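You operate a simulated robot arm through the tools that you are given. There is no shell and no other tool.

You run a simulated robot arm. Do the job below in one go: nothing can be reset, and whatever is moved stays where it is left.

Task
Wipe the bare patch clean, then paint it black from the can.
Fine: use the white pad and the paint brush; both back where they were, lid back on. Set down upright: paint brush. A coat counts when it lies all over at full strength: go over it till it gets no stronger. What is to be rubbed or washed off counts as gone when no trace of it is left.

The check looks at the end state, three seconds after you hand in, the way a careful person would. Anything else that was tipped, shoved, dropped, spilled or broken makes it a failure. A push-on lid holds only when it is set on centred and level and pressed home; a screw cap is set on level and turned clockwise until tight.

Robot
A 7-joint arm with a two-finger parallel gripper, fixed in place. Base frame: the origin is at the foot of the arm, x ahead of it, y to its left, z up; the work surface is at about z = 0. Lengths are in m, angles in degrees, forces in N, time in s.
With the tool pointing down near the work surface it reaches from about 0.22 to 0.58 m from the base axis. Its first joint turns from -66.0 to 66.0 degrees. Payload 2.5 kg.
Tool frame: the origin (TCP) lies between the finger pads and is the grasp point; the fingertips stand 0.023 m ahead of it; z points along the fingers, y is the line along which they close. Largest opening 0.094 m; finger width 0.038, thickness 0.01; the body of the gripper, 0.054 by 0.096 m, starts 0.039 m behind the TCP.
Orientation is that of the tool frame in the base frame, as a unit quaternion [w, x, y, z]. With the fingers straight down and closing along the base's y, the tool's x points along the base's -x, its y along +y and its z along -z.

Tools
- The arm moves only by the tool apply_moves. Its argument "increments" is text: rows parted by semicolons, each of 7 numbers parted by spaces: the opening in per cent of the stroke, from 0 (shut) to 100 (fully open), then the shift along the tool's x, y, z in units of 40 mm (1.0 is 40 mm), then the turn, a rotation vector about the tool's x, y, z in units of 8 degrees (1.0 is 8 degrees). In form: fingers tx ty tz wx wy wz; .... A call has 1 to 20 rows; each row shifts and turns the commanded pose from where the row before left it, along the tool's axes as they then stand. A call with a number of a shift or a turn outside -1 to 1 is refused whole. Each row takes 0.2 s and may step no farther than 0.05 m and 8.6 degrees from the row before; otherwise, or with a gripper value out of range, the whole call is refused. Where a pose cannot be reached the arm comes as near as it can. A force on the tool above 40 N (or 10 N above the force at the start of the call, whichever is more), or a blocked arm, ends the call early, and 0.2 s more pass. Each finger travels about 0.108 m/s and halts on what it meets, pressing with about 25 N; the grip force reading is that of the motor and also rises with nothing between the fingers. The clock runs only during rows and for 0.2 s after the last one: add rows that do not move to give the fingers time. The reply holds the time, the measured pose of the TCP, the force on the tool along the base axes, the opening and the grip force, in the units named above and with some noise, with the torque about the TCP (base axes, N m) and any sound that the robot's microphone picked up, and new pictures: "show" is both (left out), scene, wrist or none.
- Cameras (640 x 400 px; columns grow to the right, rows downward): "scene" is fixed at [0.1162, -0.4036, 0.5513]; the picture's right is [0.85, -0.53, 0.00], its down [-0.27, -0.44, -0.86] and it looks along [0.45, 0.73, -0.52] (base axes); focal length 308 px, centre (320, 200). "wrist" rides on the gripper at [0.086, 0.016, -0.075] in the tool frame; the picture's right is [-0.18, 0.98, 0.00], its down [-0.58, -0.11, -0.81] and it looks along [-0.79, -0.15, 0.59] (tool axes); focal length 243 px, centre (320, 200). There is no depth. A picture from a camera that has moved, and an enlarged one, comes with that camera's place and axes in the base frame and with its lens.
- close_up(camera, box): a new picture of the part [left, top, right, bottom] of that camera's present view, enlarged. It takes no simulated time.
- finish_job(): hands the job in; it is judged then, once.

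Places have to be worked out from the pictures, the camera data and where the tool is seen. Open the gripper and draw the arm clear of the work before you hand the job in, unless the task says otherwise.

The tools are called after "Emit:" as a command line: name --argument value ..., lists and objects as JSON in quotes. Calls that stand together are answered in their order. apply_moves: Moves the arm, as the interface text tells. Its arguments: {"type":"object","properties":{"increments":{"type":"string"},"show":{"type":"string","enum":["both","scene","wrist","none"]}},"required":["increments"]} The other tools are called the same way: close_up (camera, box) takes an enlarged picture of a part of a camera's view; finish_job () hands the job in.

At the start:

```text
t: 0.0
ee_pos: [0.3948, -0.041, 0.4116]
tcp_rot: [-0.001, 0.0, 1.0, 0.0]
ft_force: [1.0, -0.4, -0.7]
moment: [0.0, -0.04, 0.02]
grip_width: 0.094
finger_force: 0.1
```

scene: 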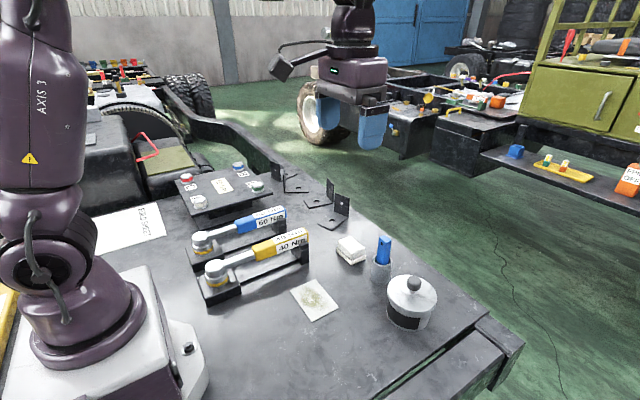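
wrist: 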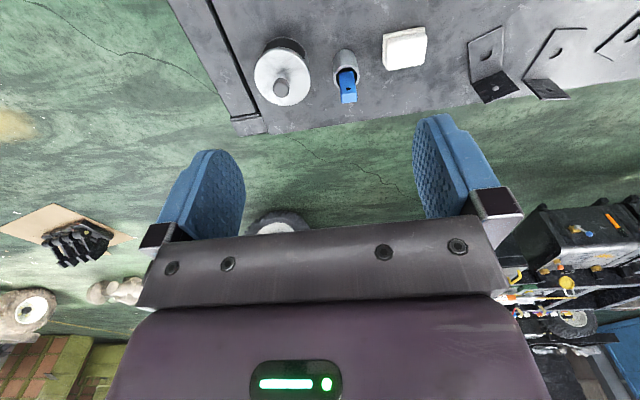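

I see the white pad, the brush with a blue handle in a holder, the lidded can and a dirty patch. I take close-ups to locate them.

Emit:
close_up --camera "scene" --box '[280, 220, 460, 340]'

Emit:
close_up --camera "wrist" --box '[230, 10, 450, 140]'

Emit:
close_up --camera "scene" --box '[160, 140, 380, 320]'

```text
3.33 times, centred on (370, 280) of scene
camera zoom: at [0.1162, -0.4036, 0.5513], right [0.85, -0.53, 0.0], down [-0.27, -0.44, -0.86], along [0.45, 0.73, -0.52], focal length 1027 px, centre (153, -67)
```

zoom: 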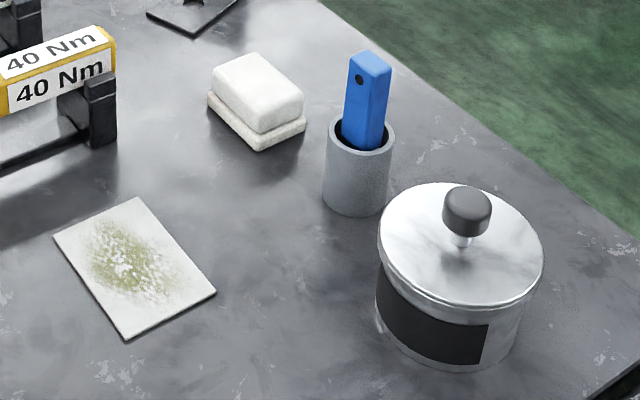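

```text
2.91 times, centred on (340, 75) of wrist
camera zoom: at [0.308, -0.0262, 0.485], right [0.18, 0.98, 0.0], down [0.58, -0.11, 0.81], along [0.79, -0.15, -0.59], focal length 706 px, centre (262, 564)
```

zoom: 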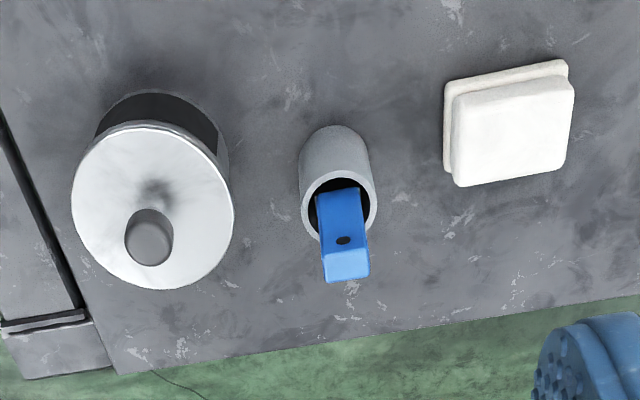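

```text
2.22 times, centred on (270, 230) of scene
camera zoom: at [0.1162, -0.4036, 0.5513], right [0.85, -0.53, 0.0], down [-0.27, -0.44, -0.86], along [0.45, 0.73, -0.52], focal length 685 px, centre (431, 133)
```

zoom: 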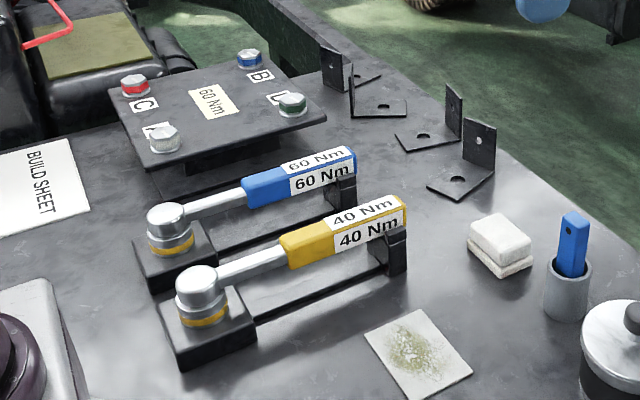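

The patch appears axis-aligned at about x 0.32–0.39, y −0.04–0.06. The pad is near (0.52, 0.087), the brush cup near (0.525, −0.023) and the can near (0.50, −0.14). I move back and lower for a better wrist view.

Emit:
apply_moves --increments "100 0.6 0 1 0 0 0;100 0.6 0 1 0 0 0;100 0.6 0 1 0 0 0;100 0.6 0 1 0 0 0;100 0 0 0 0 0 0"

```text
t: 1.2
ee_pos: [0.3027, -0.0403, 0.2486]
tcp_rot: [0.0, 0.0, 1.0, 0.0]
ft_force: [1.0, 0.2, 0.2]
moment: [0.03, -0.02, -0.02]
grip_width: 0.094
finger_force: 0.0
camera wrist: at [0.2154, -0.0252, 0.3234], right [0.18, 0.98, 0.0], down [0.58, -0.11, 0.81], along [0.79, -0.15, -0.59], focal length 243 px, centre (320, 200)
```

scene: 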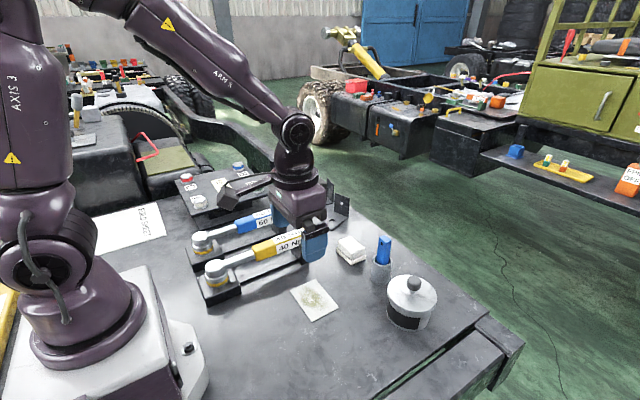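
wrist: 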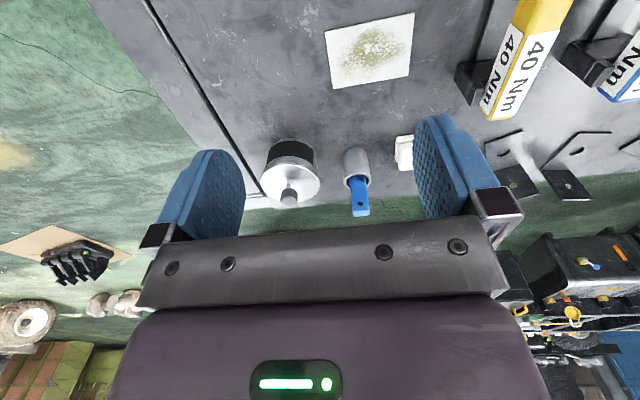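

The pad is partly hidden behind a finger, but the can, cup and patch are visible. I enlarge the wrist view to refine their positions.

Emit:
close_up --camera "wrist" --box '[240, 120, 440, 230]'

Emit:
close_up --camera "wrist" --box '[300, 0, 480, 110]'

```text
3.20 times, centred on (340, 175) of wrist
camera zoom: at [0.2154, -0.0252, 0.3234], right [0.18, 0.98, 0.0], down [0.58, -0.11, 0.81], along [0.79, -0.15, -0.59], focal length 776 px, centre (256, 280)
```

zoom: 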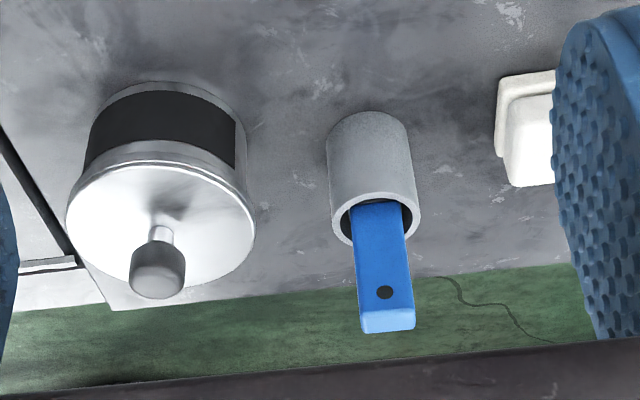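

```text
3.56 times, centred on (390, 55) of wrist
camera zoom: at [0.2154, -0.0252, 0.3234], right [0.18, 0.98, 0.0], down [0.58, -0.11, 0.81], along [0.79, -0.15, -0.59], focal length 863 px, centre (71, 716)
```

zoom: 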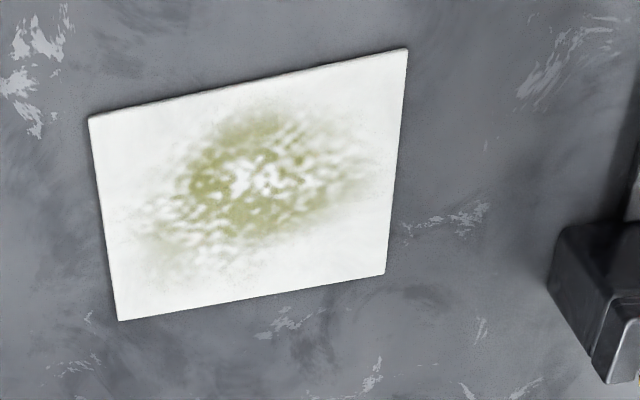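

From the wrist view the patch comes out at x≈0.322–0.395, y≈−0.041–0.059, which agrees with the scene estimate. I shift toward +y for an unobstructed look at the pad.

Emit:
apply_moves --increments "100 0 1 0 0 0 0;100 0 1 0 0 0 0;100 0 1 0 0 0 0;100 0 0 0 0 0 0;100 0 0 0 0 0 0" --show "wrist"

Emit:
close_up --camera "wrist" --box '[220, 110, 420, 235]'

```text
t: 2.4
ee_pos: [0.2998, 0.0771, 0.2505]
tcp_rot: [0.0, 0.001, 1.0, 0.0]
ft_force: [0.7, -0.2, 0.1]
moment: [-0.01, -0.01, 0.03]
grip_width: 0.094
finger_force: 0.1
camera wrist: at [0.2142, 0.0936, 0.3255], right [0.18, 0.98, 0.0], down [0.58, -0.11, 0.81], along [0.79, -0.15, -0.59], focal length 243 px, centre (320, 200)
```

wrist: 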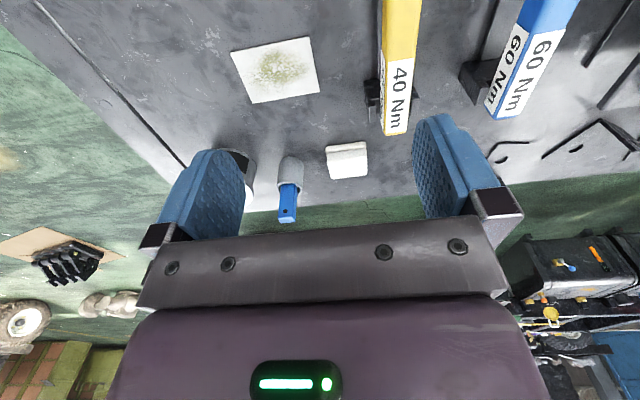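

```text
3.20 times, centred on (320, 172) of wrist
camera zoom: at [0.2142, 0.0936, 0.3255], right [0.18, 0.98, 0.0], down [0.58, -0.11, 0.81], along [0.79, -0.15, -0.59], focal length 776 px, centre (320, 288)
```

zoom: 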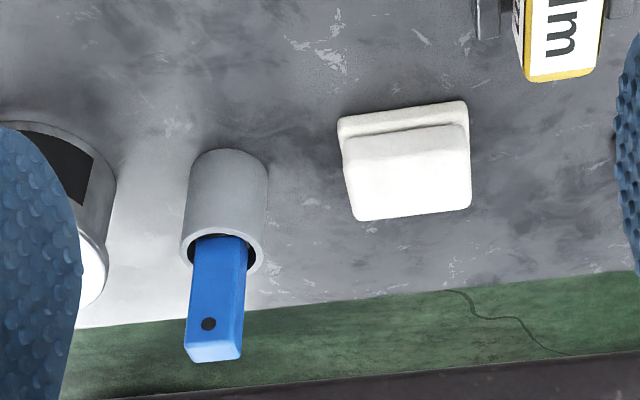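

I zoom further on the pad and the brush in the scene view to determine heights and grip widths.

Emit:
close_up --camera "scene" --box '[330, 225, 410, 285]'

Emit:
close_up --camera "wrist" --box '[310, 130, 390, 190]'

Emit:
close_up --camera "scene" --box '[370, 260, 450, 340]'

```text
6.67 times, centred on (370, 255) of scene
camera zoom: at [0.1162, -0.4036, 0.5513], right [0.85, -0.53, 0.0], down [-0.27, -0.44, -0.86], along [0.45, 0.73, -0.52], focal length 2054 px, centre (-13, -167)
```

zoom: 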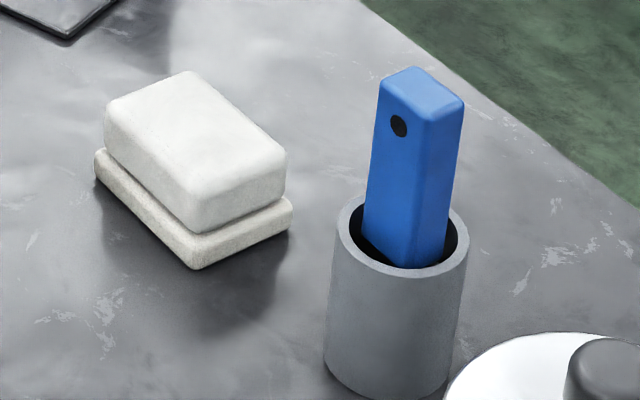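

```text
6.67 times, centred on (350, 160) of wrist
camera zoom: at [0.2142, 0.0936, 0.3255], right [0.18, 0.98, 0.0], down [0.58, -0.11, 0.81], along [0.79, -0.15, -0.59], focal length 1618 px, centre (120, 467)
```

zoom: 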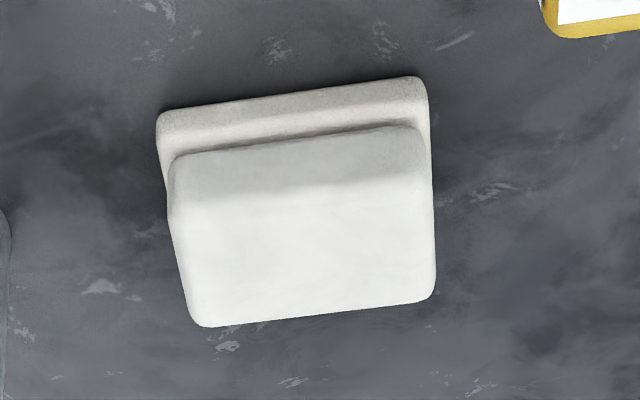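

```text
5.00 times, centred on (410, 300) of scene
camera zoom: at [0.1162, -0.4036, 0.5513], right [0.85, -0.53, 0.0], down [-0.27, -0.44, -0.86], along [0.45, 0.73, -0.52], focal length 1541 px, centre (-130, -300)
```

zoom: 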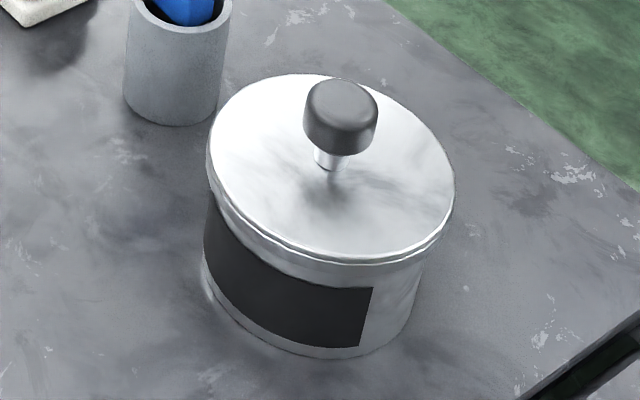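

My estimates so far:
- **Pad:** base about 0.05×0.07 at (0.515, 0.085), with a narrower top block up to z≈0.03.
- **Brush handle:** top near (0.528, −0.019, 0.12).
- **Lid:** centre near (0.507, −0.131), knob top at z≈0.098.

I move above the pad.

Emit:
apply_moves --increments "100 -0.9 0.04 0 0 0 0;100 -0.9 0.04 0 0 0 0;100 -0.9 0.04 0 0 0 0;100 -0.9 0.03 0 0 0 0;100 -0.9 0.03 0 0 0 0;100 -0.9 0 0 0 0 0;100 0 0 1 0 0 0;100 0 0 1 0 0 0;100 0 0 1 0 0 0;100 0 0 0 0 0 0;100 0 0 0 0 0 0"

```text
t: 4.8
ee_pos: [0.5135, 0.0844, 0.1319]
tcp_rot: [0.0, 0.0, 1.0, 0.001]
ft_force: [-0.6, -0.1, 0.0]
moment: [-0.04, 0.0, -0.01]
grip_width: 0.0941
finger_force: 0.0
camera wrist: at [0.4278, 0.1004, 0.2059], right [0.18, 0.98, 0.0], down [0.58, -0.11, 0.81], along [0.79, -0.15, -0.59], focal length 243 px, centre (320, 200)
```

scene: 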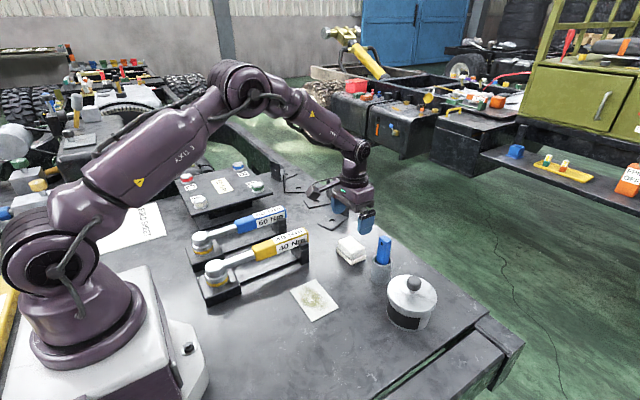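
wrist: 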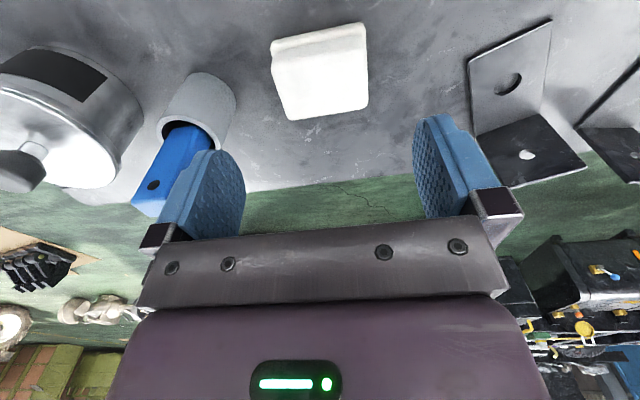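

I enlarge the wrist view of the pad to check alignment below the gripper.

Emit:
close_up --camera "wrist" --box '[240, 0, 400, 130]'

Emit:
close_up --camera "wrist" --box '[0, 30, 260, 220]'

```text
3.08 times, centred on (320, 65) of wrist
camera zoom: at [0.4278, 0.1004, 0.2059], right [0.18, 0.98, 0.0], down [0.58, -0.11, 0.81], along [0.79, -0.15, -0.59], focal length 746 px, centre (320, 615)
```

zoom: 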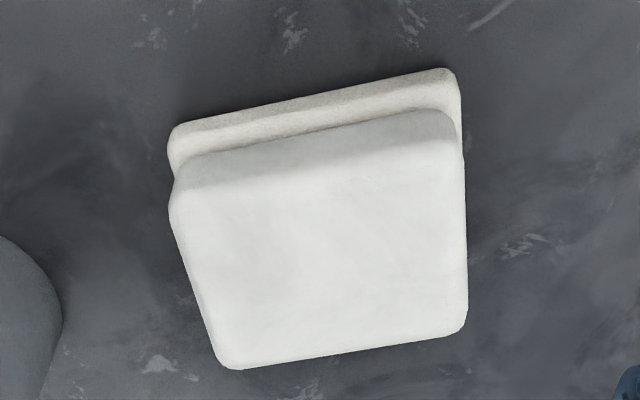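

```text
2.11 times, centred on (130, 125) of wrist
camera zoom: at [0.4278, 0.1004, 0.2059], right [0.18, 0.98, 0.0], down [0.58, -0.11, 0.81], along [0.79, -0.15, -0.59], focal length 511 px, centre (720, 358)
```

zoom: 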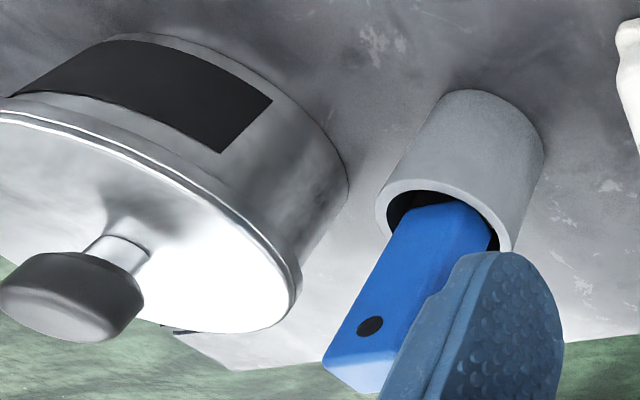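

The pad block spans y≈0.052–0.116 and x≈0.502–0.547, and the gripper is well centred in y. I shift 5 mm in +x, lower to fingertip height z≈0.015 (above the base flange) and close.

Emit:
apply_moves --increments "100 -0.13 0 0.8 0 0 0;100 0 0 0.8 0 0 0;100 0 0 0.5 0 0 0;100 0 0 0.2 0 0 0;100 0 0 0 0 0 0"

Emit:
close_up --camera "scene" --box '[300, 190, 420, 280]'

```text
t: 6.0
ee_pos: [0.5195, 0.0855, 0.0383]
tcp_rot: [0.0, 0.0, 1.0, 0.0]
ft_force: [-0.4, -0.7, -0.2]
moment: [0.0, -0.01, 0.02]
grip_width: 0.0939
finger_force: 0.0
camera wrist: at [0.433, 0.1016, 0.1126], right [0.18, 0.98, 0.0], down [0.58, -0.11, 0.81], along [0.79, -0.15, -0.59], focal length 243 px, centre (320, 200)
```

scene: 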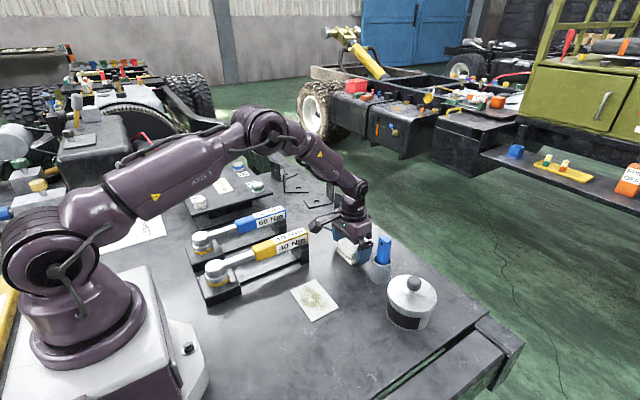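
wrist: 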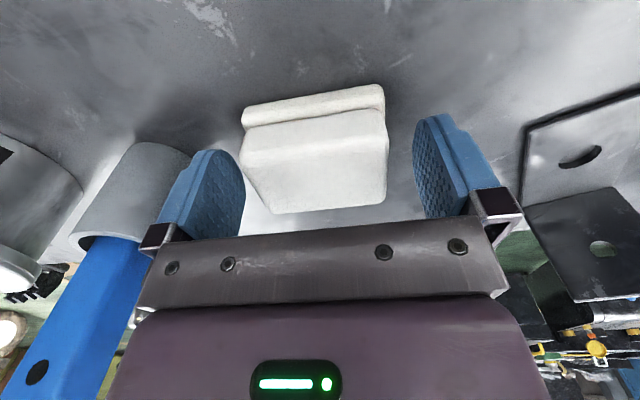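

```text
4.44 times, centred on (360, 235) of scene
camera zoom: at [0.1162, -0.4036, 0.5513], right [0.85, -0.53, 0.0], down [-0.27, -0.44, -0.86], along [0.45, 0.73, -0.52], focal length 1370 px, centre (142, 44)
```

zoom: 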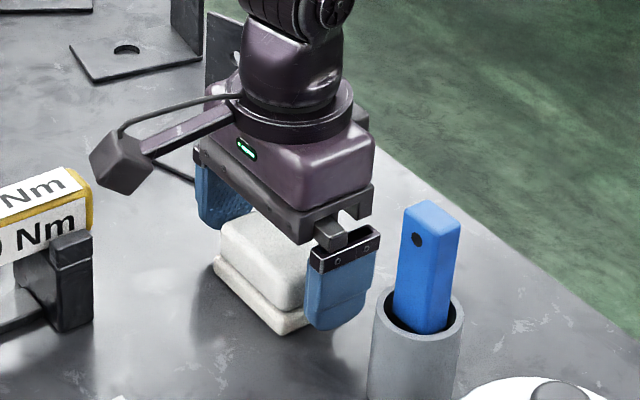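

The gripper straddles the pad with the tips just above the base flange. I close the fingers on the pad.

Emit:
apply_moves --increments "20 0 0 0 0 0 0;20 0 0 0 0 0 0;20 0 0 0 0 0 0;20 0 0 0 0 0 0"

Emit:
close_up --camera "scene" --box '[300, 190, 420, 280]'

```text
t: 7.0
ee_pos: [0.5187, 0.0856, 0.0394]
tcp_rot: [0.0, 0.0, 1.0, -0.001]
ft_force: [0.0, 0.3, 0.7]
moment: [0.03, -0.01, -0.04]
grip_width: 0.0651
finger_force: 25.0
camera wrist: at [0.433, 0.1016, 0.1127], right [0.18, 0.98, 0.0], down [0.58, -0.11, 0.81], along [0.79, -0.15, -0.59], focal length 243 px, centre (320, 200)
```

scene: 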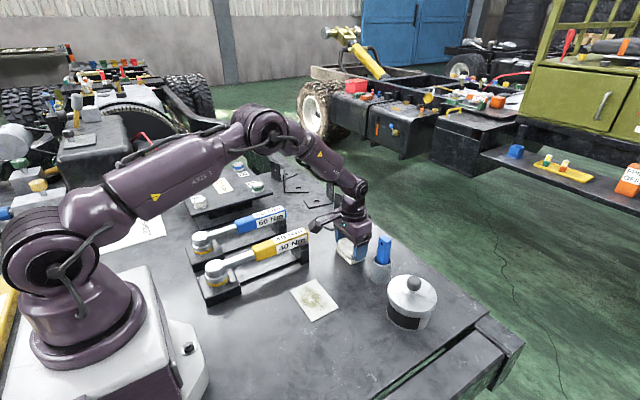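
wrist: 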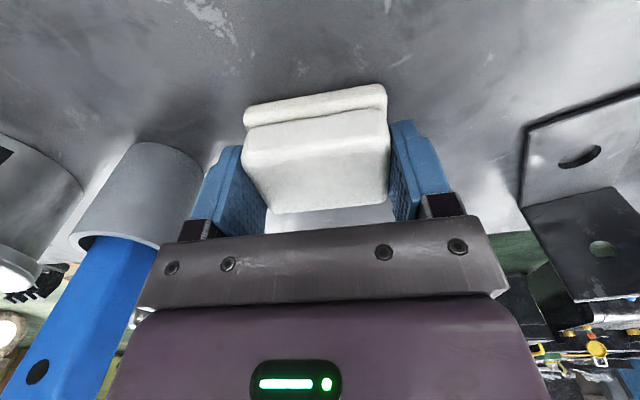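

```text
4.44 times, centred on (360, 235) of scene
camera zoom: at [0.1162, -0.4036, 0.5513], right [0.85, -0.53, 0.0], down [-0.27, -0.44, -0.86], along [0.45, 0.73, -0.52], focal length 1370 px, centre (142, 44)
```

zoom: 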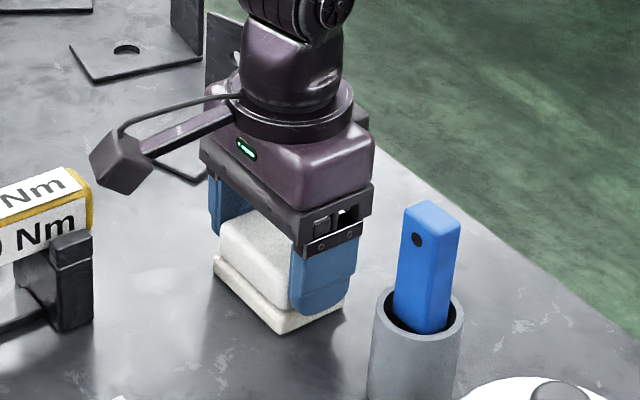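

The pad is held (opening 0.065 m, 25 N). I lift it and carry it to just short of the patch to re-measure the patch from close up.

Emit:
apply_moves --increments "20 0 0 -0.5 0 0 0;20 0 0 -0.8 0 0 0;20 0 0 -0.9 0 0 0;20 0 0 -0.8 0 0 0;20 0.9 -0.3 0 0 0 0;20 0.9 -0.3 0 0 0 0;20 0.9 -0.3 0 0 0 0;20 0.9 -0.3 0 0 0 0;20 0.9 -0.3 0 0 0 0;20 0.9 -0.3 0 0 0 0;20 0 0 0 0 0 0;20 0 0 0 0 0 0"

Emit:
close_up --camera "wrist" --box '[230, 30, 430, 160]'

```text
t: 9.6
ee_pos: [0.3045, 0.0137, 0.1584]
tcp_rot: [0.001, 0.001, 1.0, 0.0]
ft_force: [0.9, 0.3, -1.1]
moment: [0.01, 0.01, 0.01]
grip_width: 0.0653
finger_force: 24.5
camera wrist: at [0.2185, 0.0305, 0.2333], right [0.18, 0.98, 0.0], down [0.58, -0.11, 0.81], along [0.79, -0.15, -0.59], focal length 243 px, centre (320, 200)
```

scene: 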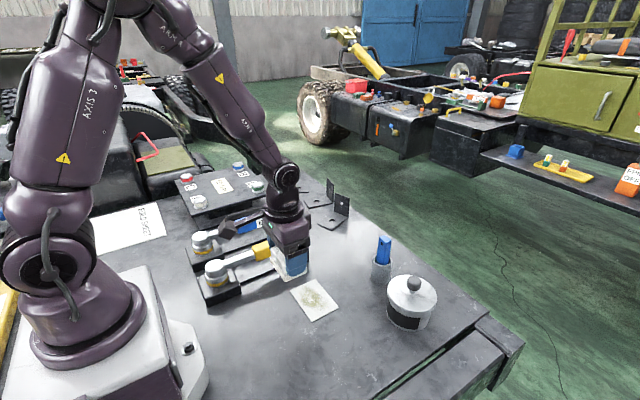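
wrist: 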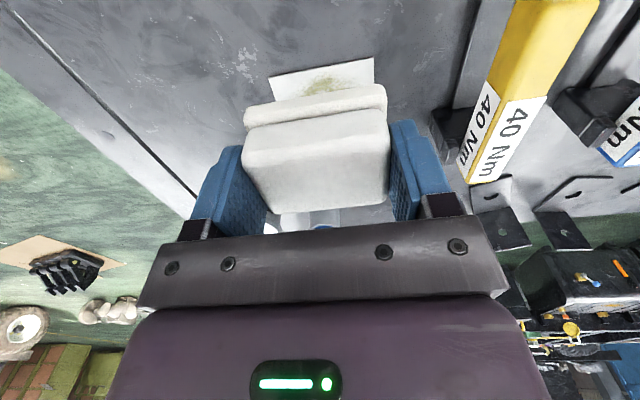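

```text
3.08 times, centred on (330, 95) of wrist
camera zoom: at [0.2185, 0.0305, 0.2333], right [0.18, 0.98, 0.0], down [0.58, -0.11, 0.81], along [0.79, -0.15, -0.59], focal length 746 px, centre (289, 523)
```

zoom: 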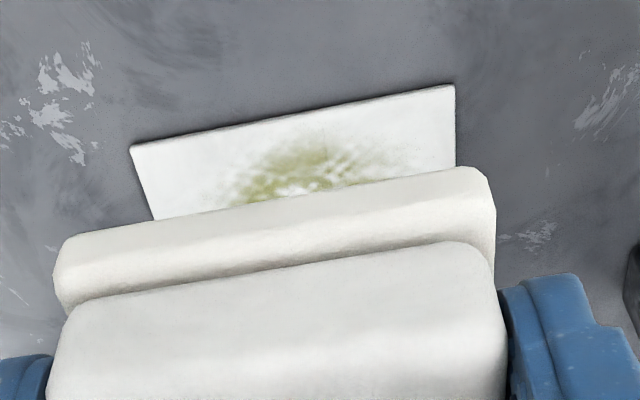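

The patch's near edge is at x≈0.326 and y spans about −0.042–0.058, so its centre is about (0.360, 0.008). I move the pad over it and lower to just above contact.

Emit:
apply_moves --increments "20 -0.7 -0.05 0 0 0 0;20 -0.675 -0.05 0 0 0 0;20 0 0 0.9 0 0 0;20 0 0 0.9 0 0 0;20 0 0 0.7 0 0 0;20 0 0 0.3 0 0 0;20 0 0 0 0 0 0"

Emit:
close_up --camera "scene" --box '[250, 220, 390, 340]'

```text
t: 11.2
ee_pos: [0.359, 0.0097, 0.0459]
tcp_rot: [0.0, 0.0, 1.0, 0.001]
ft_force: [0.7, 0.2, -0.8]
moment: [-0.02, -0.01, 0.07]
grip_width: 0.0652
finger_force: 24.9
camera wrist: at [0.2728, 0.0257, 0.1208], right [0.18, 0.98, 0.0], down [0.58, -0.11, 0.81], along [0.79, -0.15, -0.59], focal length 243 px, centre (320, 200)
```

scene: 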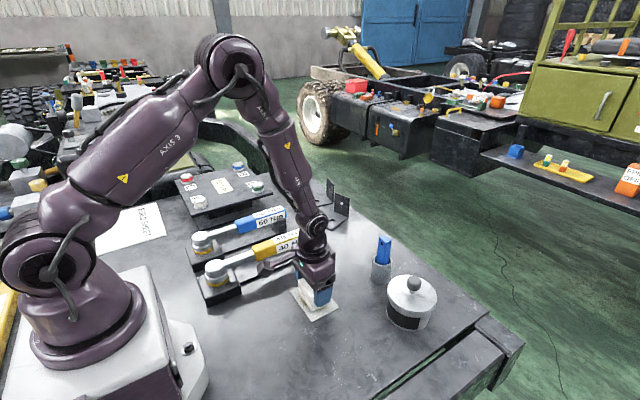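
wrist: 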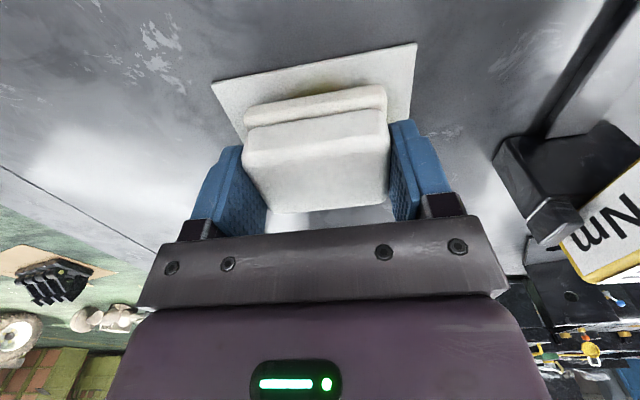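

```text
3.33 times, centred on (320, 280) of scene
camera zoom: at [0.1162, -0.4036, 0.5513], right [0.85, -0.53, 0.0], down [-0.27, -0.44, -0.86], along [0.45, 0.73, -0.52], focal length 1027 px, centre (320, -67)
```

zoom: 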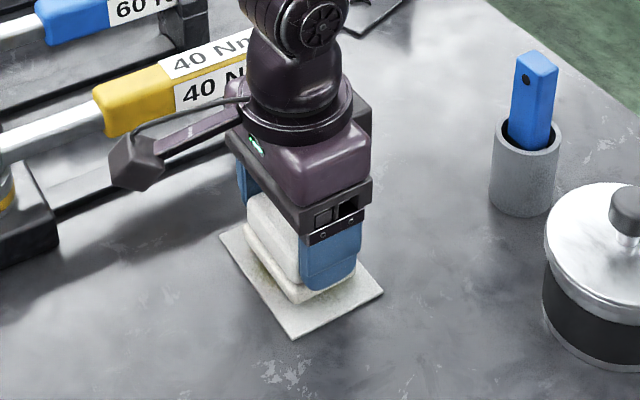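

The pad hovers about 8 mm over the centred patch. I lower in small steps until contact shows in the force reading.

Emit:
apply_moves --increments "20 0 0 0.1 0 0 0;20 0 0 0.05 0 0 0;20 0 0 0 0 0 0" --show "none"

Emit:
apply_moves --increments "20 0 0 0.03 0 0 0;20 0 0 0 0 0 0" --show "none"

```text
t: 12.0
ee_pos: [0.3584, 0.0084, 0.0415]
tcp_rot: [0.001, 0.0, 1.0, 0.0]
ft_force: [-4.4, 1.3, 14.5]
moment: [0.1, 0.08, 0.02]
grip_width: 0.0651
finger_force: 25.3
```

```text
t: 12.6
ee_pos: [0.3589, 0.0094, 0.0393]
tcp_rot: [0.001, 0.0, 1.0, 0.0]
ft_force: [-4.9, 0.0, 19.9]
moment: [-0.02, 0.07, 0.01]
grip_width: 0.0652
finger_force: 25.1
```

Contact is at about 15–20 N vertical. I ease off by 1 mm and start wiping strokes along y at three x offsets.

Emit:
apply_moves --increments "20 0 0 -0.02 0 0 0;20 0 0.25 0 0 0 0;20 0 0.25 0 0 0 0;20 0 -0.25 0 0 0 0;20 0 -0.25 0 0 0 0;20 0 -0.25 0 0 0 0;20 0 -0.25 0 0 0 0;20 0.3 0 0 0 0 0;20 0 0.33 0 0 0 0;20 0 0.33 0 0 0 0;20 0 0.34 0 0 0 0;20 -0.3 0 0 0 0 0;20 -0.3 0 0 0 0 0;20 0 -0.33 0 0 0 0;20 0 -0.33 0 0 0 0;20 0 -0.34 0 0 0 0;20 0 0 0 0 0 0"

Emit:
close_up --camera "scene" --box '[250, 220, 390, 340]'

```text
t: 16.2
ee_pos: [0.3702, -0.0117, 0.0408]
tcp_rot: [0.0, 0.0, 1.0, -0.001]
ft_force: [-0.6, -0.2, -0.3]
moment: [-0.04, -0.04, 0.0]
grip_width: 0.0649
finger_force: 24.7
camera wrist: at [0.2846, 0.0046, 0.1154], right [0.18, 0.98, 0.0], down [0.58, -0.11, 0.81], along [0.79, -0.15, -0.59], focal length 243 px, centre (320, 200)
```

scene: 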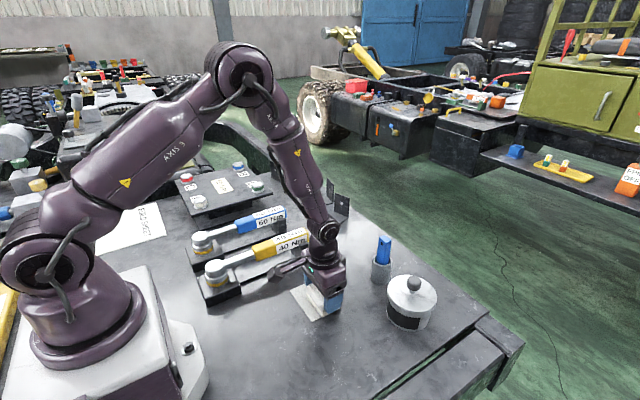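
wrist: 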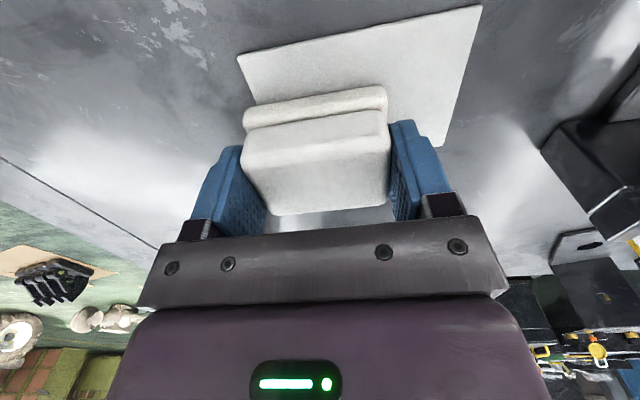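

```text
3.33 times, centred on (320, 280) of scene
camera zoom: at [0.1162, -0.4037, 0.5513], right [0.85, -0.53, 0.0], down [-0.27, -0.44, -0.86], along [0.45, 0.73, -0.52], focal length 1027 px, centre (320, -67)
```

zoom: 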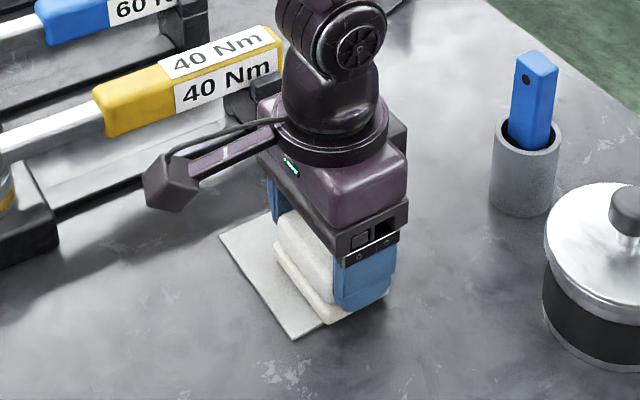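

Most of the grime already looks gone, but contact has been lost (force near 0). I zoom in on the patch surface.

Emit:
close_up --camera "wrist" --box '[220, 0, 500, 175]'

Emit:
close_up --camera "scene" --box '[280, 270, 350, 330]'

```text
2.29 times, centred on (360, 88) of wrist
camera zoom: at [0.2846, 0.0046, 0.1154], right [0.18, 0.98, 0.0], down [0.58, -0.11, 0.81], along [0.79, -0.15, -0.59], focal length 555 px, centre (229, 457)
```

zoom: 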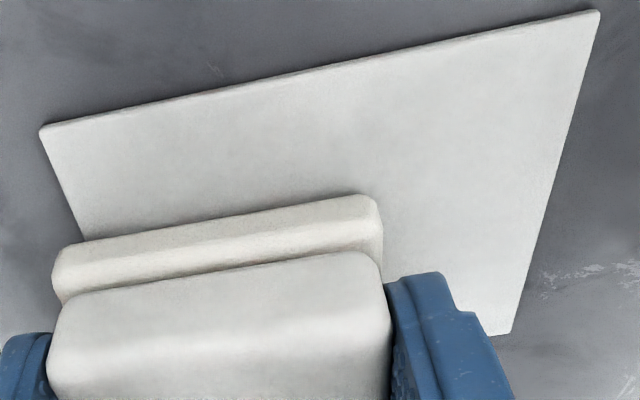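

```text
6.67 times, centred on (315, 300) of scene
camera zoom: at [0.1162, -0.4037, 0.5513], right [0.85, -0.53, 0.0], down [-0.27, -0.44, -0.86], along [0.45, 0.73, -0.52], focal length 2054 px, centre (353, -467)
```

zoom: 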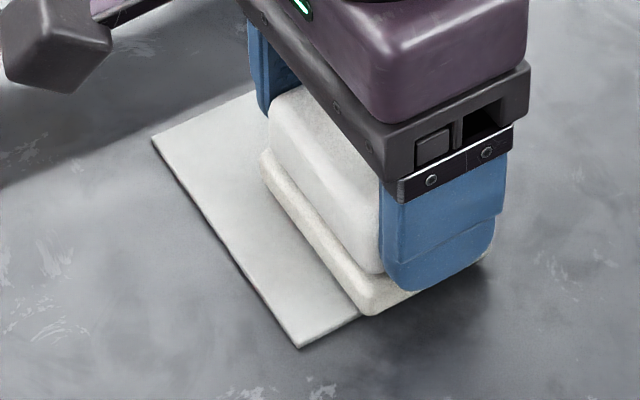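

The visible surface looks clean. I lower 0.8 mm and make another full pass in contact to be certain nothing remains.

Emit:
apply_moves --increments "20 0 0 0.025 0 0 0;20 0 0.33 0 0 0 0;20 0 0.33 0 0 0 0;20 0 0.34 0 0 0 0;20 0.3 0 0 0 0 0;20 0 -0.33 0 0 0 0;20 0 -0.33 0 0 0 0;20 0 -0.34 0 0 0 0;20 0.3 0 0 0 0 0;20 0 0.33 0 0 0 0;20 0 0.33 0 0 0 0;20 0 0.34 0 0 0 0" --show "wrist"

Emit:
apply_moves --increments "20 -0.3 0 0 0 0 0;20 -0.3 0 0 0 0 0;20 0 -0.33 0 0 0 0;20 0.3 0 0 0 0 0;20 0.3 0 0 0 0 0;20 0 -0.33 0 0 0 0;20 -0.3 0 0 0 0 0;20 -0.3 0 0 0 0 0;20 0 -0.34 0 0 0 0;20 0.3 0 0 0 0 0;20 0.3 0 0 0 0 0;20 -0.3 0.5 0 0 0 0" --show "wrist"

```text
t: 18.8
ee_pos: [0.347, 0.0277, 0.0397]
tcp_rot: [0.0, 0.001, 1.0, -0.001]
ft_force: [-1.5, -9.8, 29.6]
moment: [-0.12, 0.05, 0.14]
grip_width: 0.0653
finger_force: 25.0
camera wrist: at [0.2601, 0.0435, 0.1139], right [0.19, 0.98, 0.0], down [0.58, -0.11, 0.81], along [0.79, -0.15, -0.59], focal length 243 px, centre (320, 200)
```

wrist: 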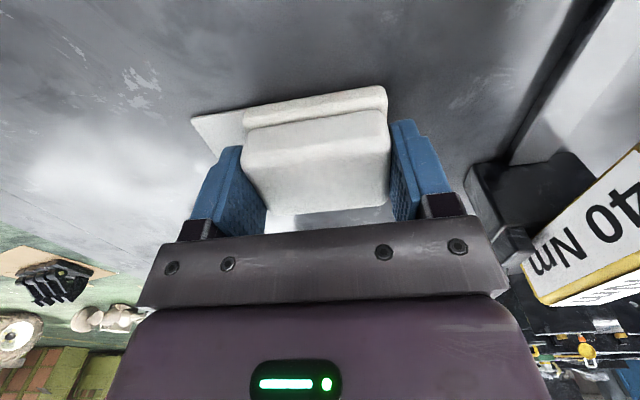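

```text
t: 21.4
ee_pos: [0.3562, 0.0064, 0.0403]
tcp_rot: [-0.002, 0.0, 1.0, -0.001]
ft_force: [-4.9, -6.5, 25.0]
moment: [-0.04, -0.22, -0.04]
grip_width: 0.0654
finger_force: 24.9
camera wrist: at [0.2709, 0.0235, 0.1143], right [0.19, 0.98, 0.0], down [0.58, -0.11, 0.8], along [0.79, -0.15, -0.59], focal length 243 px, centre (320, 200)
```

wrist: 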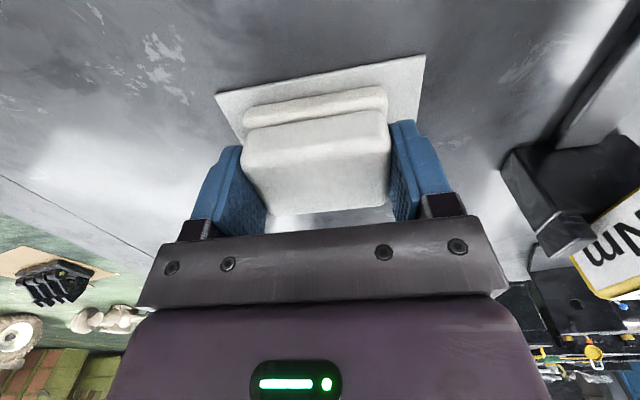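

The pass was made at 25–30 N contact. I lift the pad clear and inspect the patch from both cameras.

Emit:
apply_moves --increments "20 0 0 -0.5 0 0 0;20 0 0 -0.8 0 0 0;20 0 0 -0.9 0 0 0;20 0 0 -0.8 0 0 0;20 0.9 0 0 0 0 0;20 0.7 0 0 0 0 0;20 0 0 0 0 0 0"

Emit:
close_up --camera "scene" --box '[280, 260, 350, 330]'

Emit:
close_up --camera "wrist" --box '[220, 0, 440, 150]'

```text
t: 23.0
ee_pos: [0.2932, 0.0067, 0.1585]
tcp_rot: [-0.001, 0.0, 1.0, 0.0]
ft_force: [0.5, 0.5, -0.3]
moment: [0.04, 0.05, 0.02]
grip_width: 0.0653
finger_force: 24.7
camera wrist: at [0.207, 0.0233, 0.2323], right [0.18, 0.98, 0.0], down [0.58, -0.11, 0.81], along [0.79, -0.15, -0.59], focal length 243 px, centre (320, 200)
```

scene: 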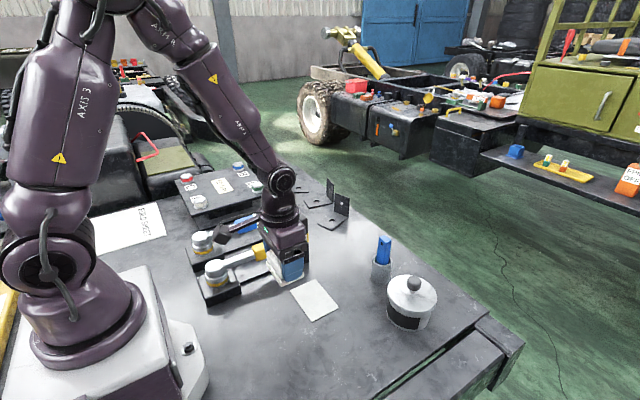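
wrist: 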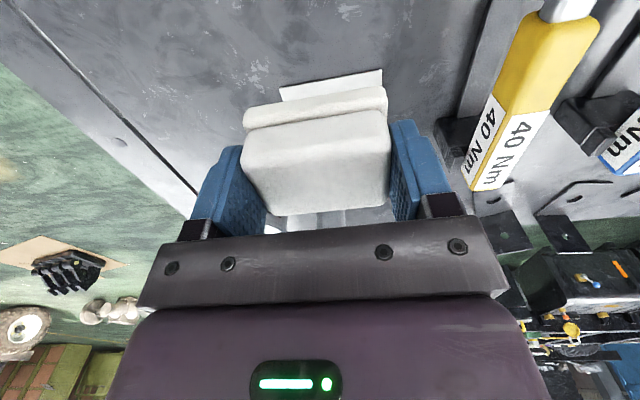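

```text
5.71 times, centred on (315, 295) of scene
camera zoom: at [0.1162, -0.4036, 0.5513], right [0.85, -0.53, 0.0], down [-0.27, -0.44, -0.86], along [0.45, 0.73, -0.52], focal length 1761 px, centre (349, -343)
```

zoom: 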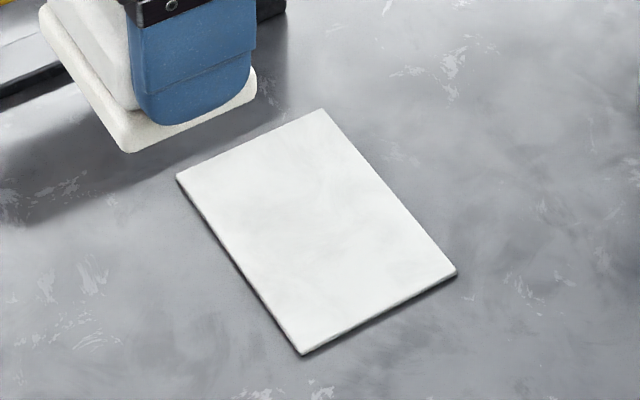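

```text
2.67 times, centred on (330, 75) of wrist
camera zoom: at [0.207, 0.0233, 0.2323], right [0.18, 0.98, 0.0], down [0.58, -0.11, 0.81], along [0.79, -0.15, -0.59], focal length 647 px, centre (293, 533)
```

zoom: 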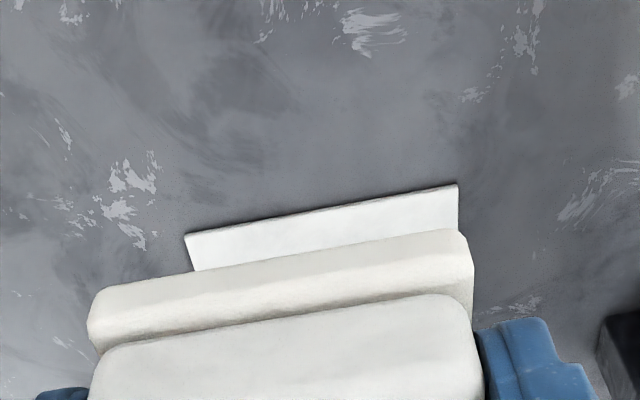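

The patch is clean with no visible residue, and it has not moved. I carry the pad back above its original spot and check the pose before lowering.

Emit:
apply_moves --increments "20 -0.9 0.3 0 0 0 0;20 -0.9 0.3 0 0 0 0;20 -0.9 0.3 0 0 0 0;20 -0.9 0.3 0 0 0 0;20 -0.9 0.3 0 0 0 0;20 -0.9 0.3 0 0 0 0;20 -0.225 0.1 0 0 0 0;20 0 0 0 0 0 0;20 0 0 0 0 0 0" --show "wrist"

Emit:
apply_moves --increments "20 0 0 0.8 0 0 0;20 0 0 0.9 0 0 0;20 0 0 0.8 0 0 0;20 0 0 0.3 0 0 0;20 0 0 0 0 0 0;20 0 0 0 0 0 0" --show "both"

```text
t: 25.0
ee_pos: [0.5189, 0.0854, 0.16]
tcp_rot: [0.0, 0.0, 1.0, 0.0]
ft_force: [0.1, -0.9, -0.2]
moment: [0.03, 0.0, -0.03]
grip_width: 0.0652
finger_force: 24.8
camera wrist: at [0.4327, 0.1014, 0.2349], right [0.18, 0.98, 0.0], down [0.58, -0.11, 0.81], along [0.79, -0.15, -0.59], focal length 243 px, centre (320, 200)
```

wrist: 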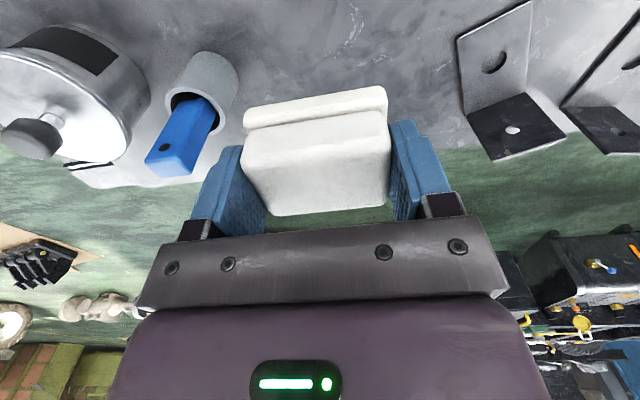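

```text
t: 26.4
ee_pos: [0.5199, 0.0841, 0.0472]
tcp_rot: [0.0, 0.0, 1.0, -0.001]
ft_force: [1.5, -0.3, -0.5]
moment: [0.01, 0.01, 0.01]
grip_width: 0.0654
finger_force: 25.8
camera wrist: at [0.4339, 0.1006, 0.1219], right [0.18, 0.98, 0.0], down [0.58, -0.11, 0.81], along [0.79, -0.15, -0.59], focal length 243 px, centre (320, 200)
```

scene: 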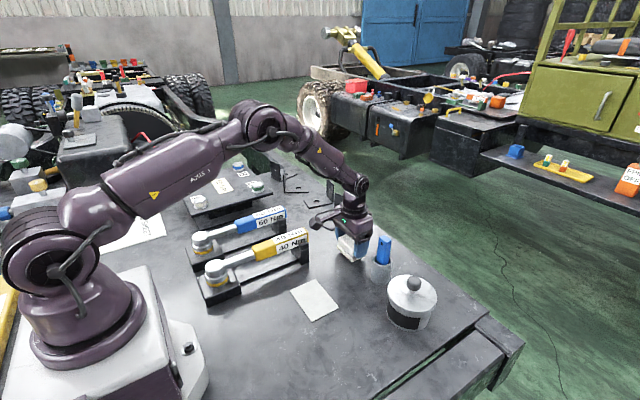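
wrist: 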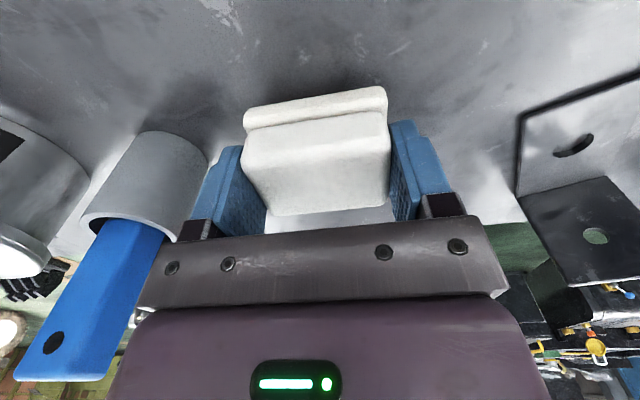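

Position matches the original grip pose (0.519, 0.085). I lower the last ~8 mm until light contact, then open.

Emit:
apply_moves --increments "20 0 0 0.15 0 0 0;20 0 0 0.05 0 0 0;20 0 0 0.02 0 0 0;20 0 0 0 0 0 0" --show "none"

```text
t: 27.4
ee_pos: [0.5207, 0.0845, 0.0394]
tcp_rot: [0.0, 0.001, 1.0, 0.0]
ft_force: [0.3, -0.1, -0.4]
moment: [0.0, -0.02, 0.01]
grip_width: 0.0655
finger_force: 25.1
```

No contact yet, so I lower by another millimetre.

Emit:
apply_moves --increments "20 0 0 0.02 0 0 0;20 0 0 0 0 0 0" --show "none"

```text
t: 28.0
ee_pos: [0.5199, 0.0841, 0.037]
tcp_rot: [0.0, 0.0, 1.0, -0.001]
ft_force: [-0.1, 0.4, -0.5]
moment: [0.0, -0.01, 0.01]
grip_width: 0.0651
finger_force: 24.7
```

Emit:
apply_moves --increments "20 0 0 0.02 0 0 0;20 0 0 0 0 0 0" --show "wrist"

```text
t: 28.6
ee_pos: [0.5203, 0.0844, 0.0367]
tcp_rot: [0.0, 0.0, 1.0, 0.0]
ft_force: [-1.8, -0.5, 3.9]
moment: [0.02, 0.04, 0.05]
grip_width: 0.0653
finger_force: 24.9
camera wrist: at [0.4336, 0.1009, 0.1113], right [0.18, 0.98, 0.0], down [0.58, -0.11, 0.81], along [0.79, -0.15, -0.59], focal length 243 px, centre (320, 200)
```

wrist: 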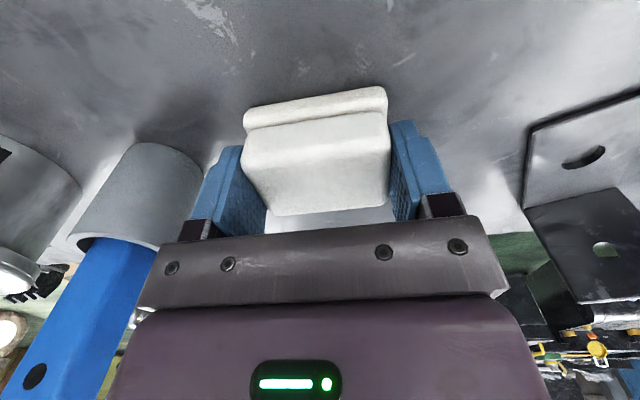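

Contact is at 3.9 N, so the pad is down at its home spot. I open and lift away.

Emit:
apply_moves --increments "100 0 0 0 0 0 0;100 0 0 0 0 0 0;100 0 0 0 0 0 0;100 0 0 -0.6 0 0 0;100 0 0 -0.9 0 0 0;100 0 0 -0.9 0 0 0;100 0 0 -0.6 0 0 0;100 0 0 0 0 0 0"

Emit:
close_up --camera "scene" --box '[330, 225, 410, 285]'

```text
t: 30.4
ee_pos: [0.5219, 0.0836, 0.1554]
tcp_rot: [0.0, 0.0, 1.0, 0.0]
ft_force: [-0.3, -1.2, 0.5]
moment: [0.04, -0.02, 0.02]
grip_width: 0.0941
finger_force: 0.1
camera wrist: at [0.435, 0.0997, 0.23], right [0.18, 0.98, 0.0], down [0.58, -0.11, 0.81], along [0.79, -0.15, -0.59], focal length 243 px, centre (320, 200)
```

scene: 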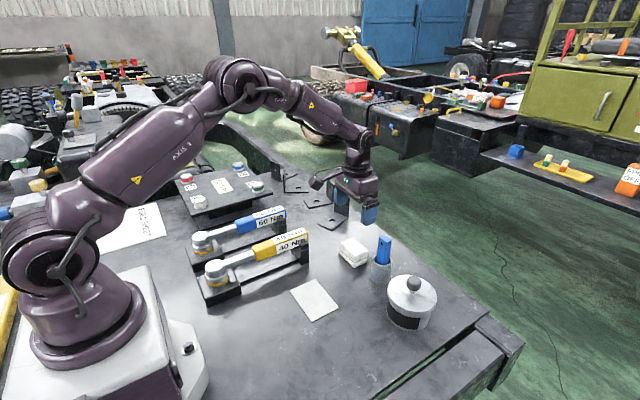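
wrist: 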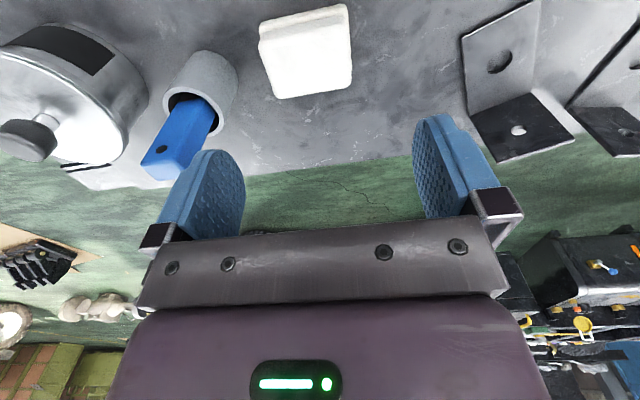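

```text
6.67 times, centred on (370, 255) of scene
camera zoom: at [0.1162, -0.4036, 0.5513], right [0.85, -0.53, 0.0], down [-0.27, -0.44, -0.86], along [0.45, 0.73, -0.52], focal length 2054 px, centre (-13, -167)
```

zoom: 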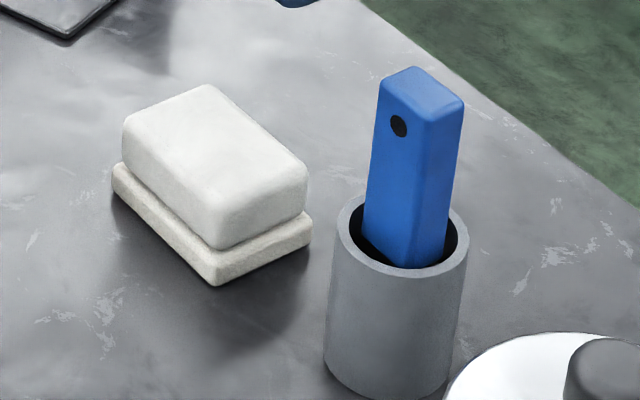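

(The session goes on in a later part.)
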